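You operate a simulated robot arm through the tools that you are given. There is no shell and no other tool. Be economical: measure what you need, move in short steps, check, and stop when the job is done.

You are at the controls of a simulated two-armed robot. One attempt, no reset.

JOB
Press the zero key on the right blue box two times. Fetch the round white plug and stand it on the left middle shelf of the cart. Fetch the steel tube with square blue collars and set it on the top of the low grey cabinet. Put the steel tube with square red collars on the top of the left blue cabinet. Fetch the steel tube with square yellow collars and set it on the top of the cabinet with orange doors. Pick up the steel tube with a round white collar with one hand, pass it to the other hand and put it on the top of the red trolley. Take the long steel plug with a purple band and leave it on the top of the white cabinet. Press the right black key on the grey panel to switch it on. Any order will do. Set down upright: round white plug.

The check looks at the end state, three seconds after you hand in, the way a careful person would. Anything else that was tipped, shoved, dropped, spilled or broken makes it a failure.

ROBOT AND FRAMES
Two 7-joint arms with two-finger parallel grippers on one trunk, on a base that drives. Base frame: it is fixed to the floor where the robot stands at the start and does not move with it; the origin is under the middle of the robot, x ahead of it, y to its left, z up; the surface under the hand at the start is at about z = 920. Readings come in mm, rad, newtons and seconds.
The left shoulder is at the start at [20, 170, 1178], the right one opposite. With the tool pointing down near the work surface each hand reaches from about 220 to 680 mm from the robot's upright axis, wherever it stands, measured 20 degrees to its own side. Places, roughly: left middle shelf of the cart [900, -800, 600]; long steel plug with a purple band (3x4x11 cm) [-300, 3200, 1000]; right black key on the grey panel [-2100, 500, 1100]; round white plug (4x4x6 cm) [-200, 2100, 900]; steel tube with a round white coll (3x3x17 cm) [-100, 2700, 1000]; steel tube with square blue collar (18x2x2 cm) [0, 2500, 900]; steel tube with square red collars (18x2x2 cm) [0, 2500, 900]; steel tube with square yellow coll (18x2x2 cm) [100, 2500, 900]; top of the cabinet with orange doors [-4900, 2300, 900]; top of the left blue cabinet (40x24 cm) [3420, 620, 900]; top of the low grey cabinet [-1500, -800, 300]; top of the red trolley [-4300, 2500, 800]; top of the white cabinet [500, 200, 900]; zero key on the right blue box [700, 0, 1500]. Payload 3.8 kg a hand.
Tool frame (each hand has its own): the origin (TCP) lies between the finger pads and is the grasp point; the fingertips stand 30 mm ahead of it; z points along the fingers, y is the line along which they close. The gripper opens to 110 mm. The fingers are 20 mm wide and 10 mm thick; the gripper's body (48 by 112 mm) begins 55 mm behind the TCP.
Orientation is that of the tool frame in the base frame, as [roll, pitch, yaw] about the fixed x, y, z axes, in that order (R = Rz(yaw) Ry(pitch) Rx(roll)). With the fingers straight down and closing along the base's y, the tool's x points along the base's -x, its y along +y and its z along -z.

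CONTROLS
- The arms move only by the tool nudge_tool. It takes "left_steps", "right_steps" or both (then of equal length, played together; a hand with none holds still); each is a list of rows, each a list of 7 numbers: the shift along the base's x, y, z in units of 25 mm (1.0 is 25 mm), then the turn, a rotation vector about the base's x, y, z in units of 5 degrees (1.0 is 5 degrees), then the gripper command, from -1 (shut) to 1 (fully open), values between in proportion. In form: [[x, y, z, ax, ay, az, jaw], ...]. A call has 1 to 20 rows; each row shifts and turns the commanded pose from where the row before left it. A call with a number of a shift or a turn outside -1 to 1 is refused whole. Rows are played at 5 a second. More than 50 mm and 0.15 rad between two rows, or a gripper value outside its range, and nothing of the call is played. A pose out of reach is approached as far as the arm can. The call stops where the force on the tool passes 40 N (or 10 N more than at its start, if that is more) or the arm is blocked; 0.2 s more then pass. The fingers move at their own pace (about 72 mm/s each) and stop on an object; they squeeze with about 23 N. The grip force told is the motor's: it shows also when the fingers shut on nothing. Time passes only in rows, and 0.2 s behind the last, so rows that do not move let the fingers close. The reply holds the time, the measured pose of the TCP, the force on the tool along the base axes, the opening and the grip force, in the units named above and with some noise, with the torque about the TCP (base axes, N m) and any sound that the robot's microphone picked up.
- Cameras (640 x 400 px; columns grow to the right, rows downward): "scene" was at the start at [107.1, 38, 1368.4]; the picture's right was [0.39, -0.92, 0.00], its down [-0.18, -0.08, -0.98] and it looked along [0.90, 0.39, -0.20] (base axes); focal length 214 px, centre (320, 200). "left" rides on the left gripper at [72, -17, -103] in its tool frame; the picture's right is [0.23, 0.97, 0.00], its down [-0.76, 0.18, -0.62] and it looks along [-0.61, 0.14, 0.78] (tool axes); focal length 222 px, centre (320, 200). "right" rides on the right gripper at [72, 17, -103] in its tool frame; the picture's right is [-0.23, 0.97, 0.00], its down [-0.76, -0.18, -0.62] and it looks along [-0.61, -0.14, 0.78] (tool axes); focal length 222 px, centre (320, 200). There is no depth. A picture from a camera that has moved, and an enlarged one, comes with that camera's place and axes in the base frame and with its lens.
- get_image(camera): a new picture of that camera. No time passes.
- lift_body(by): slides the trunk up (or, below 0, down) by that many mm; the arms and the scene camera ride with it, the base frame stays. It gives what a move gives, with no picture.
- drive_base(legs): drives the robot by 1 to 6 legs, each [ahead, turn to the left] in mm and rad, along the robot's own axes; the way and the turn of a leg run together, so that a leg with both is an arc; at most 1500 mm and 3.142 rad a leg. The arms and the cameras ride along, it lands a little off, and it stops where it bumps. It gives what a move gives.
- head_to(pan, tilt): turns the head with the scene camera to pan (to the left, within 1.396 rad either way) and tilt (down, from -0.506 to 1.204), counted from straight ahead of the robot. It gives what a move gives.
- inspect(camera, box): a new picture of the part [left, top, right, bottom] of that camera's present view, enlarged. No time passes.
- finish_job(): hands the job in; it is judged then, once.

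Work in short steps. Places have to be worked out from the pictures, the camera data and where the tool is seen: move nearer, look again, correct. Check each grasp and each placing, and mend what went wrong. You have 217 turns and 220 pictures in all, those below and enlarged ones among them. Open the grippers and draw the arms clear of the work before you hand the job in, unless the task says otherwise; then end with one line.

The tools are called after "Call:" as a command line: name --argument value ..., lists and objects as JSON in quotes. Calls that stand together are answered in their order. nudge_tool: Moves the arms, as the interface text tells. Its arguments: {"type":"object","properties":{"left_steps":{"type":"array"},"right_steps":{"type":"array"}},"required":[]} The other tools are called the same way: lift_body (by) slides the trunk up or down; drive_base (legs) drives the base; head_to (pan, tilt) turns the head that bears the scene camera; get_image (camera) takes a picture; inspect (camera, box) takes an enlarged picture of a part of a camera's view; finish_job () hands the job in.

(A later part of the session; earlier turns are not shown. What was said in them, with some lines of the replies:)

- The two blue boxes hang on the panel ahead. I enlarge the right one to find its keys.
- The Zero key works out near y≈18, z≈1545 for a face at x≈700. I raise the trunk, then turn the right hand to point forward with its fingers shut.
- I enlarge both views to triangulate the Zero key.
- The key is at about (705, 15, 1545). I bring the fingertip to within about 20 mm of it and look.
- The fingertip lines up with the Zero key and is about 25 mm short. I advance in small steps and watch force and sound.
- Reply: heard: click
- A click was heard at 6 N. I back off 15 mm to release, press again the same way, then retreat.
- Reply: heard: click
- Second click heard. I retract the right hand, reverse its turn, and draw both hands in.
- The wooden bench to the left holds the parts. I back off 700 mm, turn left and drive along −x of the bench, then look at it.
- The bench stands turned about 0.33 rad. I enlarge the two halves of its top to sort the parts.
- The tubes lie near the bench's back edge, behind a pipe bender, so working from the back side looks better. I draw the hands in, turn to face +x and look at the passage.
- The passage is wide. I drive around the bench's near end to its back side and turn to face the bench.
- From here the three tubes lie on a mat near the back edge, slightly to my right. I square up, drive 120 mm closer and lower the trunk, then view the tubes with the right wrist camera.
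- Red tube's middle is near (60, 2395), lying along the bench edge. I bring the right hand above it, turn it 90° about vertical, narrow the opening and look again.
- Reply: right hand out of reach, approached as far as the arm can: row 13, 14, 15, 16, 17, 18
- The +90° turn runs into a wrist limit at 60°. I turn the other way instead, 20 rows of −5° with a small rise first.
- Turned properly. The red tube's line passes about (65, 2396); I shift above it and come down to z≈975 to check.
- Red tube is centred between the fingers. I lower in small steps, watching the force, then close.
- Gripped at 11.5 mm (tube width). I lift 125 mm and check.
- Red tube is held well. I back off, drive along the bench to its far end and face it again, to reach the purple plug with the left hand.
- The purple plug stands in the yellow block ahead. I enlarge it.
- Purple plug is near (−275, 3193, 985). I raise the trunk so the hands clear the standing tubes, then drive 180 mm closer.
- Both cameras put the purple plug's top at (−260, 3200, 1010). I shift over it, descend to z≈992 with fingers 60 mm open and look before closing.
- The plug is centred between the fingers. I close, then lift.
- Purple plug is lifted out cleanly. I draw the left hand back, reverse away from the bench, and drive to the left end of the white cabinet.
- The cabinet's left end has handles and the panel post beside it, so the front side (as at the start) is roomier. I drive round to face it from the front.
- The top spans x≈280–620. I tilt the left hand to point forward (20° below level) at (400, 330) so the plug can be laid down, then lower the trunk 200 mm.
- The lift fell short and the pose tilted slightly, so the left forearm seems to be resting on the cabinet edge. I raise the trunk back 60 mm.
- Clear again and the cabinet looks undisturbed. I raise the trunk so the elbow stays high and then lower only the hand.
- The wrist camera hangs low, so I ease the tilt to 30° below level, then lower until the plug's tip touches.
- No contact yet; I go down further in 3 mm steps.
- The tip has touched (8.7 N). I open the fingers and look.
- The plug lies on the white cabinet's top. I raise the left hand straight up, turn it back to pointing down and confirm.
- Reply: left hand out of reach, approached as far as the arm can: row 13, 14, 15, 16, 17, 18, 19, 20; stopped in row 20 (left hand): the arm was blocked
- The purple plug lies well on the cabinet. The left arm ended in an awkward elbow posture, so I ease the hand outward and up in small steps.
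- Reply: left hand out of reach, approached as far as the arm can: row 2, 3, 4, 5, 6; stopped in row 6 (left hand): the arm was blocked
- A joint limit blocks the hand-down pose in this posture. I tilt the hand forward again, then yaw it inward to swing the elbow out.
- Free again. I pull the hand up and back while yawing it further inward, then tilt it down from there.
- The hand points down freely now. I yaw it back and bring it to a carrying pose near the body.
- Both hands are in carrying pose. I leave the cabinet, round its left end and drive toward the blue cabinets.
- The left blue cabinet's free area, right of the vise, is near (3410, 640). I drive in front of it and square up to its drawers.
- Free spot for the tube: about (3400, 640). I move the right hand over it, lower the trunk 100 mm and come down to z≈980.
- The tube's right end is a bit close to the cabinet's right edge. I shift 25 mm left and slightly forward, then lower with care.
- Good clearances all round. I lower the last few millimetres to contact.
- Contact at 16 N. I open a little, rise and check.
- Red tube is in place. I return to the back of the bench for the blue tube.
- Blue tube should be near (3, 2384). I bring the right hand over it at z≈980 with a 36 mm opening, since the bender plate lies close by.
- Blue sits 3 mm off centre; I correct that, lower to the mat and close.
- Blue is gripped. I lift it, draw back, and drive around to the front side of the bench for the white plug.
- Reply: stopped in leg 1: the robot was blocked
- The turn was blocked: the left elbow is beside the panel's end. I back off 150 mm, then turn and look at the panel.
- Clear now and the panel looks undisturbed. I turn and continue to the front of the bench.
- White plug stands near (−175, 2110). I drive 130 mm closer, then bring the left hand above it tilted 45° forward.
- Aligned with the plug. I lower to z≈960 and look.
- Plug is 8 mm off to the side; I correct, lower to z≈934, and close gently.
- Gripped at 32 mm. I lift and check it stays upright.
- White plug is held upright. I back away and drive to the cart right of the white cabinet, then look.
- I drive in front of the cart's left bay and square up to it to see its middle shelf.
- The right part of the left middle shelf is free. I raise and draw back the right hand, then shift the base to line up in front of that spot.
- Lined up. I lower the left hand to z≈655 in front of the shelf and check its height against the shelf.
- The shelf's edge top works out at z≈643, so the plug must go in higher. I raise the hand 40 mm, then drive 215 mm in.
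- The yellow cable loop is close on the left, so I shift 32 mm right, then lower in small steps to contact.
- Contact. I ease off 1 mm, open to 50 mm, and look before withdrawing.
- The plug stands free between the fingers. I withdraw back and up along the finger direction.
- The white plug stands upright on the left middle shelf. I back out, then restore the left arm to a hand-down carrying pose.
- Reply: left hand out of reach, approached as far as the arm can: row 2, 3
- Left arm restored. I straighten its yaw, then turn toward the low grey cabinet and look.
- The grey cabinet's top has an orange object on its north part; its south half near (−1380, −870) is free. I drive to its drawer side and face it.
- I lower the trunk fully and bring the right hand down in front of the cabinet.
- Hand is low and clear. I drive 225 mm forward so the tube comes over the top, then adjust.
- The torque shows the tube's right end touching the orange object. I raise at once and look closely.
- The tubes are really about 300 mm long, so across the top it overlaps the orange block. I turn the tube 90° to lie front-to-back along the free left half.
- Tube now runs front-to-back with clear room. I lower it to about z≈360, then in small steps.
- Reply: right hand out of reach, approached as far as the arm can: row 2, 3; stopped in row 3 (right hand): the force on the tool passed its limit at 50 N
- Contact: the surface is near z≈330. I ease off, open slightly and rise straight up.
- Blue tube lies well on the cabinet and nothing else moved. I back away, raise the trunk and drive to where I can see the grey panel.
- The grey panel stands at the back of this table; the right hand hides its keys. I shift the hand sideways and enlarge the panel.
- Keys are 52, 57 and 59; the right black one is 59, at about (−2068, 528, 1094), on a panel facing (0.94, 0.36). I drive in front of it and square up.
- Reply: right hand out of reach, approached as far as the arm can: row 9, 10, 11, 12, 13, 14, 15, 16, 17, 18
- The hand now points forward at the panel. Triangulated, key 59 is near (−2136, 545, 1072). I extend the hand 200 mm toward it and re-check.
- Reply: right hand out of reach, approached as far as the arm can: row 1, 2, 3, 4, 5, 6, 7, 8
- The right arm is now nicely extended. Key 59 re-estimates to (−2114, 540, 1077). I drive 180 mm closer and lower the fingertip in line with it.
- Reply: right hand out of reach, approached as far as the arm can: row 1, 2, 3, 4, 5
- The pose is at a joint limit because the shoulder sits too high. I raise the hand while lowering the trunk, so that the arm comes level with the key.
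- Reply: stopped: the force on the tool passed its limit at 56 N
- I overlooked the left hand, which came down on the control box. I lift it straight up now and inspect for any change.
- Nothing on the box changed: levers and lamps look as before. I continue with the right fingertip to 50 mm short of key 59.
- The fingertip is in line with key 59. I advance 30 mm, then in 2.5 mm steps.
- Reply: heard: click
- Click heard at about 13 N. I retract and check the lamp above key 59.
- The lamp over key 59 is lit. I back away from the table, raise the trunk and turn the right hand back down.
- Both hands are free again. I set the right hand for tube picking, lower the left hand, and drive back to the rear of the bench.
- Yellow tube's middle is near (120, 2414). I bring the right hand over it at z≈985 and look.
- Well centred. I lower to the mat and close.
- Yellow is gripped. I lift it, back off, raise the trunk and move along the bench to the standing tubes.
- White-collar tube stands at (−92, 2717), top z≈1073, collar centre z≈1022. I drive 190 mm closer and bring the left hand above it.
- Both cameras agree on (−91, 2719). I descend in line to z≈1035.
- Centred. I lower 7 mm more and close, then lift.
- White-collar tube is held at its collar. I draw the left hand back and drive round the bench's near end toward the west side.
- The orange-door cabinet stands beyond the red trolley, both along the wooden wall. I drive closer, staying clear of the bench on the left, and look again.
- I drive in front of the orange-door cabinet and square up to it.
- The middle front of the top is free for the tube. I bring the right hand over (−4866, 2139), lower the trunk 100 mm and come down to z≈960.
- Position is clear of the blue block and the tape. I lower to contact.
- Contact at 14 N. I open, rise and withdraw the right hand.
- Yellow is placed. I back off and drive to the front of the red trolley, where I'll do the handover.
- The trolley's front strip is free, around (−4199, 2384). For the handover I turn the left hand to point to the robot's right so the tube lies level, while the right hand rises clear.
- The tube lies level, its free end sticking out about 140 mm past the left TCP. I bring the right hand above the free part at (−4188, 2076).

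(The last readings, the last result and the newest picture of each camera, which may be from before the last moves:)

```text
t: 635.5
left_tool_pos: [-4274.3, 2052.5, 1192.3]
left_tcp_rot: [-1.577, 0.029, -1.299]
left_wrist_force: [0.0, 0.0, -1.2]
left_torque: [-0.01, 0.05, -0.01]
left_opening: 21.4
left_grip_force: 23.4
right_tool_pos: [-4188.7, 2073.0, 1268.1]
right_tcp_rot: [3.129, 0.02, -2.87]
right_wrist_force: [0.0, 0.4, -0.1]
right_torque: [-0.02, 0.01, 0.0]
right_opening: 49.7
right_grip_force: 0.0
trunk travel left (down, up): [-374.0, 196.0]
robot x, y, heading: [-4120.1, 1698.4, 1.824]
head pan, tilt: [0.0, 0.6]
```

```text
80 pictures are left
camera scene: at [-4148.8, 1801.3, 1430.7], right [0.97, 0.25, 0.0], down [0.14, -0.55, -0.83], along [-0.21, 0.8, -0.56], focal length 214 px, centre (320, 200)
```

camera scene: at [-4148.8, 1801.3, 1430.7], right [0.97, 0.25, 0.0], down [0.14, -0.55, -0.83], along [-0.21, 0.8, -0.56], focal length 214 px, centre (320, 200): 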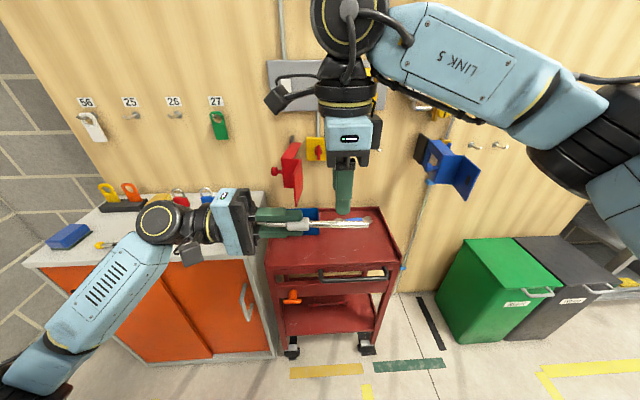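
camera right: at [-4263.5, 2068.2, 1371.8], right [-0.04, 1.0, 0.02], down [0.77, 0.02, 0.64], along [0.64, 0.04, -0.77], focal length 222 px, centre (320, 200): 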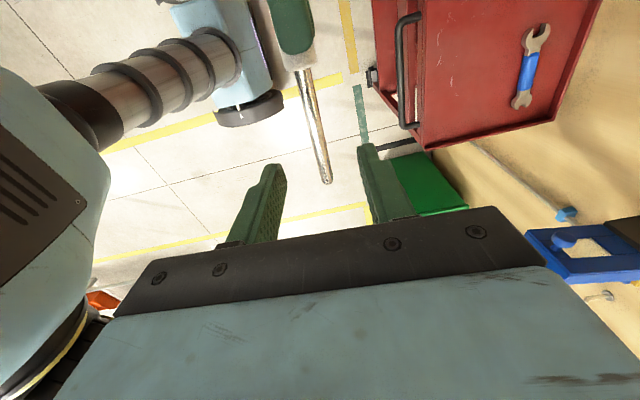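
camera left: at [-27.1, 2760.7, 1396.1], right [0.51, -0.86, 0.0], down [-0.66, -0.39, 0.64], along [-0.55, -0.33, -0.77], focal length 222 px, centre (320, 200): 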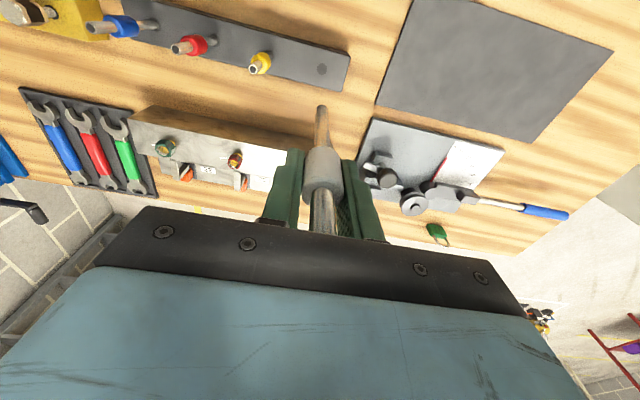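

Tube is aligned under the right hand within 3 mm. I descend to z≈1208 and check.

Call:
nudge_tool --right_steps '[[0, -0.1, -0.8, 0, 0, 0, -0.1], [0, 0, -0.8, 0, 0, 0, -0.1], [0, 0, -0.5, 0, 0, 0, -0.1], [0, 0, -0.3, 0, 0, 0, -0.1], [0, 0, 0, 0, 0, 0, -0.1]]'

Call:
get_image --camera "right"

Call:
inspect --camera "scene" --box '[230, 130, 410, 260]'

```text
t: 636.7
left_tool_pos: [-4276.7, 2052.3, 1191.6]
left_tcp_rot: [-1.578, 0.027, -1.296]
left_wrist_force: [-0.7, 0.2, -0.7]
left_torque: [-0.04, 0.04, -0.01]
left_opening: 21.9
left_grip_force: 22.9
right_tool_pos: [-4187.5, 2071.7, 1208.6]
right_tcp_rot: [3.127, 0.021, -2.87]
right_wrist_force: [-0.3, -0.7, -0.1]
right_torque: [0.0, 0.04, -0.01]
right_opening: 49.5
right_grip_force: 0.1
trunk travel left (down, up): [-374.0, 196.0]
robot x, y, heading: [-4117.7, 1696.2, 1.822]
head pan, tilt: [0.0, 0.6]
```

```text
79 pictures are left
camera right: at [-4262.7, 2065.7, 1311.9], right [-0.04, 1.0, 0.02], down [0.77, 0.02, 0.64], along [0.64, 0.04, -0.77], focal length 222 px, centre (320, 200)
```

right: 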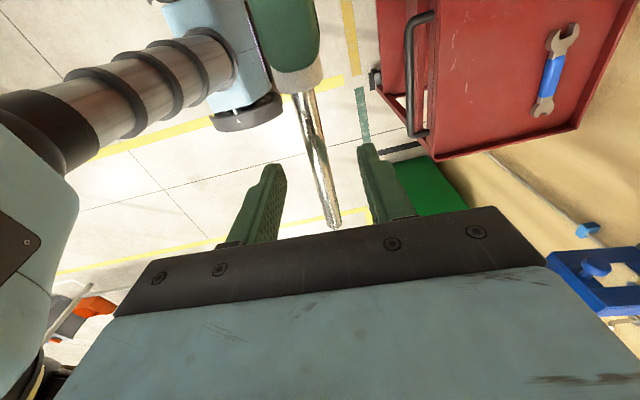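

```text
3.08 times, centred on (320, 195) of scene
camera zoom: at [-4148.9, 1801.3, 1430.6], right [0.97, 0.25, 0.0], down [0.14, -0.55, -0.83], along [-0.21, 0.8, -0.56], focal length 660 px, centre (320, 215)
```

zoom: 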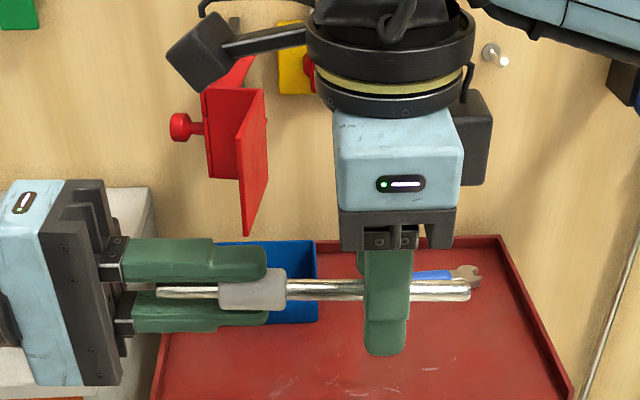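

The right fingers straddle the tube. I close the right hand while the left still holds.

Call:
nudge_tool --right_steps '[[0, 0, 0, 0, 0, 0, -1], [0, 0, 0, 0, 0, 0, -1], [0, 0, 0, 0, 0, 0, -1], [0, 0, 0, 0, 0, 0, -1]]'

Call:
inspect --camera "scene" --box '[230, 130, 410, 260]'

```text
t: 637.7
left_tool_pos: [-4275.1, 2052.1, 1193.0]
left_tcp_rot: [-1.578, 0.027, -1.302]
left_wrist_force: [0.3, -8.5, -0.4]
left_torque: [0.02, 0.02, -0.27]
left_opening: 21.7
left_grip_force: 22.9
right_tool_pos: [-4187.4, 2072.0, 1208.1]
right_tcp_rot: [3.124, 0.021, -2.87]
right_wrist_force: [-1.0, 8.0, -0.7]
right_torque: [0.17, -0.04, -0.48]
right_opening: 10.9
right_grip_force: 23.0
trunk travel left (down, up): [-374.0, 196.0]
robot x, y, heading: [-4123.3, 1690.9, 1.821]
head pan, tilt: [0.0, 0.6]
```

```text
3.08 times, centred on (320, 195) of scene
camera zoom: at [-4148.9, 1801.4, 1430.6], right [0.97, 0.25, 0.0], down [0.14, -0.55, -0.83], along [-0.21, 0.8, -0.56], focal length 660 px, centre (320, 215)
```

zoom: 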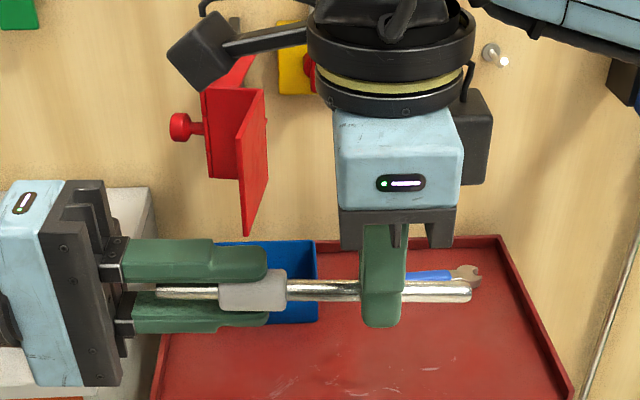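

Right hand holds the tube (10.9 mm). I now open the left hand and draw it away to the left along the tube.

Call:
nudge_tool --left_steps '[[0, 0, 0, 0, 0, 0, 0.1], [0, 0, 0, 0, 0, 0, 0.1], [0, 0, 0, 0, 0, 0, 0.1], [-0.9, -0.25, 0, 0, 0, 0, 0.1], [-0.9, -0.25, 0, 0, 0, 0, 0.1], [-0.9, -0.25, 0, 0, 0, 0, 0.1], [-0.9, -0.25, 0, 0, 0, 0, 0.1], [-0.9, -0.25, 0, 0, 0, 0, 0.1], [-0.9, -0.25, 0, 0, 0, 0, 0.1]]'

Call:
get_image --camera "scene"

```text
t: 639.7
left_tool_pos: [-4410.9, 2016.1, 1193.7]
left_tcp_rot: [-1.578, 0.027, -1.3]
left_wrist_force: [0.1, 0.7, 0.1]
left_torque: [0.01, 0.04, 0.01]
left_opening: 60.4
left_grip_force: 0.0
right_tool_pos: [-4186.8, 2071.1, 1208.5]
right_tcp_rot: [3.128, 0.021, -2.868]
right_wrist_force: [-0.2, -0.4, -0.3]
right_torque: [0.0, -0.03, 0.02]
right_opening: 10.6
right_grip_force: 23.0
trunk travel left (down, up): [-374.0, 196.0]
robot x, y, heading: [-4120.9, 1693.7, 1.823]
head pan, tilt: [0.0, 0.6]
```

```text
76 pictures are left
camera scene: at [-4149.2, 1801.2, 1430.6], right [0.97, 0.25, 0.0], down [0.14, -0.55, -0.83], along [-0.21, 0.8, -0.56], focal length 214 px, centre (320, 200)
```

scene: 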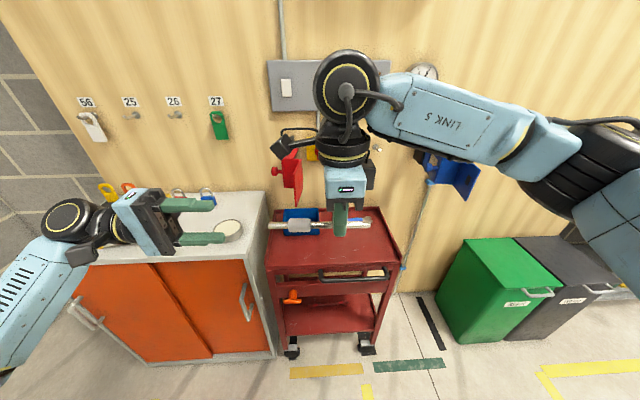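

The tube has been passed to the right hand. I turn the left hand back down, then drive 230 mm forward and bring the right hand over the trolley's front strip.

Call:
nudge_tool --left_steps '[[0, 0, 0, -0.25, 0.968, 0, 0.1], [0, 0, 0, -0.25, 0.968, 0, 0.1], [0, 0, 0, -0.25, 0.968, 0, 0.1], [0, 0, 0, -0.25, 0.968, 0, 0.1], [0, 0, 0, -0.25, 0.968, 0, 0.1], [0, 0, 0, -0.25, 0.968, 0, 0.1], [0, 0, 0, -0.25, 0.968, 0, 0.1], [0, 0, 0, -0.25, 0.968, 0, 0.1], [0, 0, 0, -0.25, 0.968, 0, 0.1], [0, 0, 0, -0.25, 0.968, 0, 0.1], [0, 0, 0, -0.25, 0.968, 0, 0.1], [0, 0, 0, -0.25, 0.968, 0, 0.1], [0, 0, 0, -0.25, 0.968, 0, 0.1], [0, 0, 0, -0.25, 0.968, 0, 0.1], [0, 0, 0, -0.25, 0.968, 0, 0.1], [0, 0, 0, -0.25, 0.968, 0, 0.1], [0, 0, 0, -0.25, 0.968, 0, 0.1], [0, 0, 0, -0.25, 0.968, 0, 0.1]]'

Call:
drive_base --legs '[[230, 0]]'

Call:
nudge_tool --right_steps '[[0.85, 1, 0, 0, 0, 0, -1], [0.85, 1, 0, 0, 0, 0, -1], [0.85, 1, 0, 0, 0, 0, -1], [0.85, 1, 0, 0, 0, 0, -1], [0, 0, -1, 0, 0, 0, -1], [0, 0, -1, 0, 0, 0, -1], [0, 0, -1, 0, 0, 0, -1], [0, 0, -1, 0, 0, 0, -1], [0, 0, -1, 0, 0, 0, -1], [0, 0, -1, 0, 0, 0, -1], [0, 0, -1, 0, 0, 0, -1], [0, 0, -1, 0, 0, 0, -1], [0, 0, -1, 0, 0, 0, -1], [0, 0, -1, 0, 0, 0, -1]]'

Call:
get_image --camera "scene"

Call:
get_image --camera "right"

```text
t: 643.5
left_tool_pos: [-4410.0, 2014.7, 1191.2]
left_tcp_rot: [3.132, 0.019, -1.345]
left_wrist_force: [-0.2, 1.1, -0.4]
left_torque: [0.0, 0.0, -0.03]
left_opening: 60.9
left_grip_force: 0.1
right_tool_pos: [-4186.8, 2071.8, 1208.7]
right_tcp_rot: [3.126, 0.021, -2.869]
right_wrist_force: [0.0, -0.5, -0.3]
right_torque: [0.0, -0.03, -0.02]
right_opening: 10.7
right_grip_force: 23.0
trunk travel left (down, up): [-374.0, 196.0]
robot x, y, heading: [-4121.0, 1694.6, 1.821]
head pan, tilt: [0.0, 0.6]
```

```text
t: 645.2
left_tool_pos: [-4467.0, 2234.5, 1192.3]
left_tcp_rot: [3.135, 0.019, -1.346]
left_wrist_force: [0.4, 0.2, 0.1]
left_torque: [-0.02, 0.04, -0.02]
left_opening: 60.3
left_grip_force: 0.0
right_tool_pos: [-4245.6, 2292.0, 1207.8]
right_tcp_rot: [3.127, 0.022, -2.87]
right_wrist_force: [0.8, 0.6, 0.3]
right_torque: [0.03, -0.08, 0.0]
right_opening: 10.8
right_grip_force: 23.2
trunk travel left (down, up): [-374.0, 196.0]
robot x, y, heading: [-4177.4, 1912.4, 1.826]
head pan, tilt: [0.0, 0.6]
```

```text
t: 648.2
left_tool_pos: [-4468.1, 2233.4, 1194.6]
left_tcp_rot: [3.134, 0.019, -1.345]
left_wrist_force: [0.1, -1.0, 0.6]
left_torque: [0.03, 0.0, 0.01]
left_opening: 60.3
left_grip_force: 0.0
right_tool_pos: [-4161.0, 2392.7, 959.7]
right_tcp_rot: [3.127, 0.02, -2.866]
right_wrist_force: [0.3, 0.2, -0.1]
right_torque: [0.02, -0.04, -0.01]
right_opening: 10.7
right_grip_force: 23.1
trunk travel left (down, up): [-374.0, 196.0]
robot x, y, heading: [-4180.2, 1913.6, 1.825]
head pan, tilt: [0.0, 0.6]
```

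```text
75 pictures are left
camera scene: at [-4206.3, 2020.6, 1430.6], right [0.97, 0.25, 0.0], down [0.14, -0.55, -0.82], along [-0.21, 0.8, -0.57], focal length 214 px, centre (320, 200)
```

scene: 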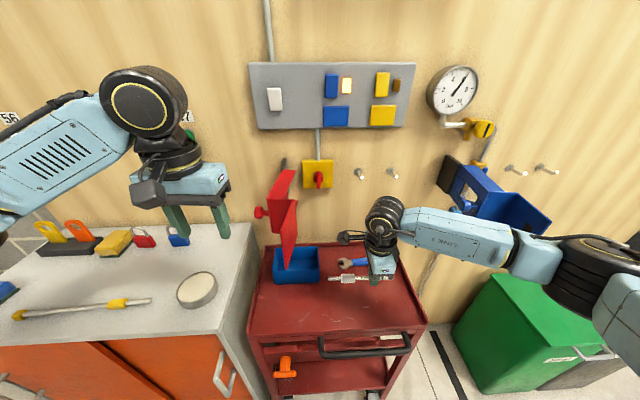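

```text
74 pictures are left
camera right: at [-4235.8, 2385.6, 1062.3], right [-0.04, 1.0, 0.02], down [0.77, 0.02, 0.64], along [0.63, 0.04, -0.77], focal length 222 px, centre (320, 200)
```

right: 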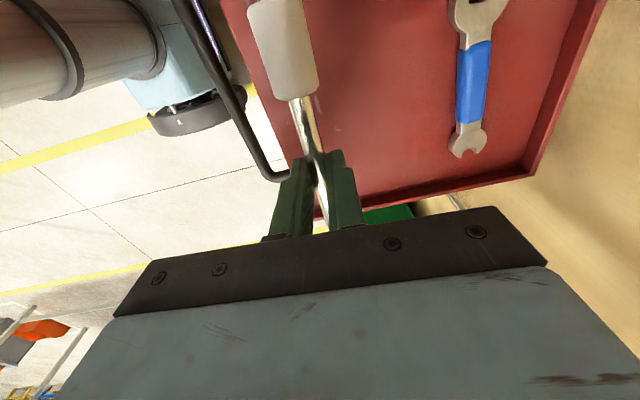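

Over the trolley, about 60 mm inside its front edge. I move 30 mm further in and lower to z≈865, then look.

Call:
nudge_tool --right_steps '[[-0.15, 0.6, 0, 0, 0, 0, -1], [-0.15, 0.6, -0.8, 0, 0, 0, -1], [0, 0, -1, 0, 0, 0, -1], [0, 0, -1, 0, 0, 0, -1], [0, 0, -1, 0, 0, 0, -1], [0, 0, 0, 0, 0, 0, -1]]'

Call:
get_image --camera "right"

Call:
inspect --camera "scene" --box '[240, 220, 440, 360]'

```text
t: 649.6
left_tool_pos: [-4468.0, 2234.2, 1193.7]
left_tcp_rot: [3.133, 0.019, -1.346]
left_wrist_force: [-0.2, -0.4, -0.8]
left_torque: [-0.02, -0.01, 0.05]
left_opening: 60.5
left_grip_force: 0.0
right_tool_pos: [-4168.0, 2421.0, 863.4]
right_tcp_rot: [3.129, 0.021, -2.868]
right_wrist_force: [-0.6, -0.7, -1.2]
right_torque: [-0.02, 0.0, 0.01]
right_opening: 10.6
right_grip_force: 23.1
trunk travel left (down, up): [-374.0, 196.0]
robot x, y, heading: [-4181.8, 1912.8, 1.829]
head pan, tilt: [0.0, 0.6]
```

```text
73 pictures are left
camera right: at [-4243.2, 2414.7, 966.7], right [-0.04, 1.0, 0.02], down [0.77, 0.02, 0.64], along [0.64, 0.04, -0.77], focal length 222 px, centre (320, 200)
```

right: 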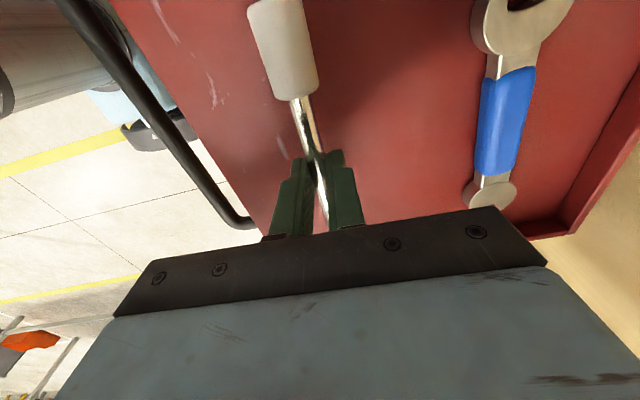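

```text
2.86 times, centred on (340, 290) of scene
camera zoom: at [-4206.3, 2020.3, 1430.7], right [0.97, 0.25, 0.0], down [0.14, -0.55, -0.83], along [-0.21, 0.8, -0.56], focal length 613 px, centre (263, -57)
```

zoom: 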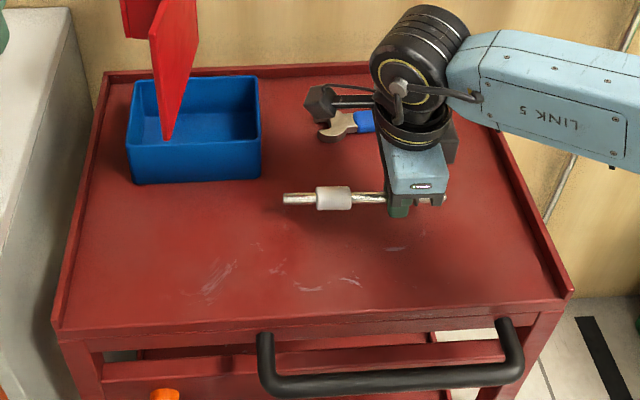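

Good clearance. I lower to contact in small steps.

Call:
nudge_tool --right_steps '[[0, 0, -0.4, 0, 0, 0, -1], [0, 0, -0.4, 0, 0, 0, -1], [0, 0, -0.2, 0, 0, 0, -1], [0, 0, -0.15, 0, 0, 0, -1], [0, 0, -0.12, 0, 0, 0, -1], [0, 0, 0, 0, 0, 0, -1]]'

```text
t: 651.0
left_tool_pos: [-4468.2, 2233.3, 1193.6]
left_tcp_rot: [3.135, 0.017, -1.347]
left_wrist_force: [0.4, 0.5, 0.2]
left_torque: [-0.01, 0.01, 0.0]
left_opening: 60.6
left_grip_force: 0.0
right_tool_pos: [-4168.0, 2421.5, 831.7]
right_tcp_rot: [3.128, 0.02, -2.871]
right_wrist_force: [-0.1, 0.1, 0.4]
right_torque: [0.01, -0.02, 0.02]
right_opening: 10.6
right_grip_force: 22.9
trunk travel left (down, up): [-374.0, 196.0]
robot x, y, heading: [-4177.2, 1912.8, 1.825]
head pan, tilt: [0.0, 0.6]
```

Call:
nudge_tool --right_steps '[[0, 0, -0.12, 0, 0, 0, -1], [0, 0, -0.12, 0, 0, 0, -1], [0, 0, 0, 0, 0, 0, -1]]'

Call:
inspect --camera "scene" --box '[300, 250, 420, 340]'

```text
t: 651.9
left_tool_pos: [-4466.5, 2231.5, 1194.4]
left_tcp_rot: [3.133, 0.022, -1.345]
left_wrist_force: [-0.6, 0.0, 0.2]
left_torque: [0.01, 0.01, -0.03]
left_opening: 60.5
left_grip_force: 0.0
right_tool_pos: [-4167.9, 2420.5, 831.2]
right_tcp_rot: [3.121, 0.019, -2.869]
right_wrist_force: [9.4, -4.0, 37.3]
right_torque: [-0.61, -0.04, 0.17]
right_opening: 10.9
right_grip_force: 22.5
trunk travel left (down, up): [-374.0, 196.0]
robot x, y, heading: [-4177.7, 1914.8, 1.829]
head pan, tilt: [0.0, 0.6]
```

```text
4.44 times, centred on (360, 295) of scene
camera zoom: at [-4205.1, 2016.9, 1431.3], right [0.97, 0.25, 0.0], down [0.14, -0.54, -0.83], along [-0.21, 0.8, -0.56], focal length 953 px, centre (142, -222)
```

zoom: 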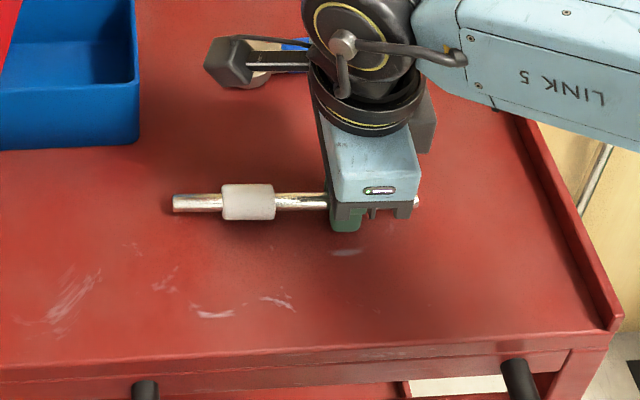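

Firm contact. I ease up 2 mm, open to about 30 mm and check it doesn't roll before rising.

Call:
nudge_tool --right_steps '[[0, 0, 0.1, 0, 0, 0, -1], [0, 0, 0, 0, 0, 0, -0.75], [0, 0, 0, 0, 0, 0, -0.5], [0, 0, 0, 0, 0, 0, -0.45]]'

Call:
nudge_tool --right_steps '[[0, 0, 0.4, 0, 0, 0, -0.45], [0, 0, 1, 0, 0, 0, -0.45], [0, 0, 1, 0, 0, 0, -0.3], [0, 0, 1, 0, 0, 0, -0.1], [0, 0, 1, 0, 0, 0, 0], [0, 0, 1, 0, 0, 0, 0], [0, 0, 1, 0, 0, 0, 0], [0, 0, 1, 0, 0, 0, 0], [0, 0, 1, 0, 0, 0, 0], [0.3, -0.8, 1, 0, 0, 0, 0], [0.3, -0.8, 1, 0, 0, 0, 0], [0.3, -0.8, 1, 0, 0, 0, 0], [0.3, -0.8, 1, 0, 0, 0, 0]]'

Call:
get_image --camera "scene"

```text
t: 652.9
left_tool_pos: [-4467.8, 2234.8, 1193.8]
left_tcp_rot: [3.134, 0.019, -1.346]
left_wrist_force: [-0.7, -0.3, -0.1]
left_torque: [0.02, 0.02, -0.06]
left_opening: 60.3
left_grip_force: 0.1
right_tool_pos: [-4168.8, 2423.6, 829.6]
right_tcp_rot: [3.121, 0.019, -2.869]
right_wrist_force: [-0.4, 16.4, 21.8]
right_torque: [0.03, 0.1, -0.06]
right_opening: 21.8
right_grip_force: 0.1
trunk travel left (down, up): [-374.0, 196.0]
robot x, y, heading: [-4180.7, 1911.3, 1.825]
head pan, tilt: [0.0, 0.6]
```

```text
t: 655.6
left_tool_pos: [-4467.3, 2234.2, 1193.6]
left_tcp_rot: [3.135, 0.017, -1.346]
left_wrist_force: [0.7, 0.7, -0.1]
left_torque: [0.01, -0.01, -0.04]
left_opening: 60.6
left_grip_force: 0.0
right_tool_pos: [-4139.6, 2340.6, 1136.9]
right_tcp_rot: [3.124, 0.024, -2.87]
right_wrist_force: [-0.5, -0.4, 0.6]
right_torque: [-0.01, 0.03, 0.01]
right_opening: 55.1
right_grip_force: 0.1
trunk travel left (down, up): [-374.0, 196.0]
robot x, y, heading: [-4179.4, 1913.9, 1.822]
head pan, tilt: [0.0, 0.6]
```

```text
70 pictures are left
camera scene: at [-4206.1, 2019.9, 1430.7], right [0.97, 0.25, 0.0], down [0.14, -0.55, -0.83], along [-0.21, 0.8, -0.56], focal length 214 px, centre (320, 200)
```

scene: 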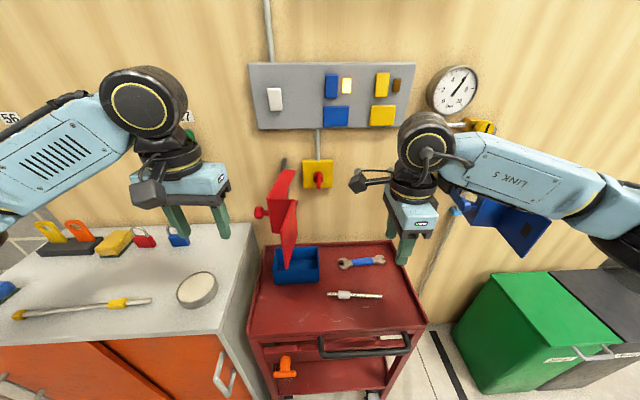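

The tube lies on the trolley. I back the robot off and take a last look.

Call:
drive_base --legs '[[-350, 0]]'

Call:
inspect --camera "scene" --box '[150, 150, 450, 330]'

```text
t: 657.9
left_tool_pos: [-4380.4, 1902.1, 1193.6]
left_tcp_rot: [3.133, 0.018, -1.346]
left_wrist_force: [0.5, -0.9, 0.6]
left_torque: [0.01, 0.0, -0.01]
left_opening: 60.3
left_grip_force: 0.1
right_tool_pos: [-4051.8, 2007.7, 1137.3]
right_tcp_rot: [3.128, 0.021, -2.869]
right_wrist_force: [-0.6, -0.6, 0.3]
right_torque: [0.03, 0.02, 0.0]
right_opening: 55.2
right_grip_force: 0.1
trunk travel left (down, up): [-374.0, 196.0]
robot x, y, heading: [-4092.4, 1579.5, 1.824]
head pan, tilt: [0.0, 0.6]
```

```text
2.13 times, centred on (300, 240) of scene
camera zoom: at [-4119.1, 1687.3, 1430.7], right [0.97, 0.25, 0.0], down [0.14, -0.55, -0.83], along [-0.21, 0.8, -0.56], focal length 458 px, centre (363, 115)
```

zoom: 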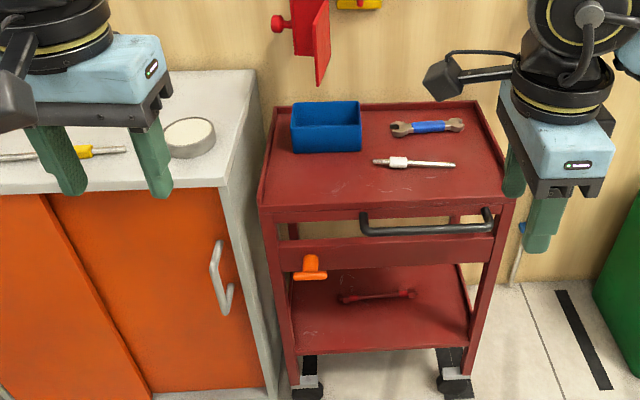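

Every item is in place, both keys have been pressed, and the hands are open and clear. I hand in the job.

Call:
finish_job

```text
The job is handed in.
```

All eight tasks are done and the job is handed in; three unplanned contacts along the way (a cabinet edge, the orange block on the low grey cabinet and the control box by the grey panel) caused no change I could see.
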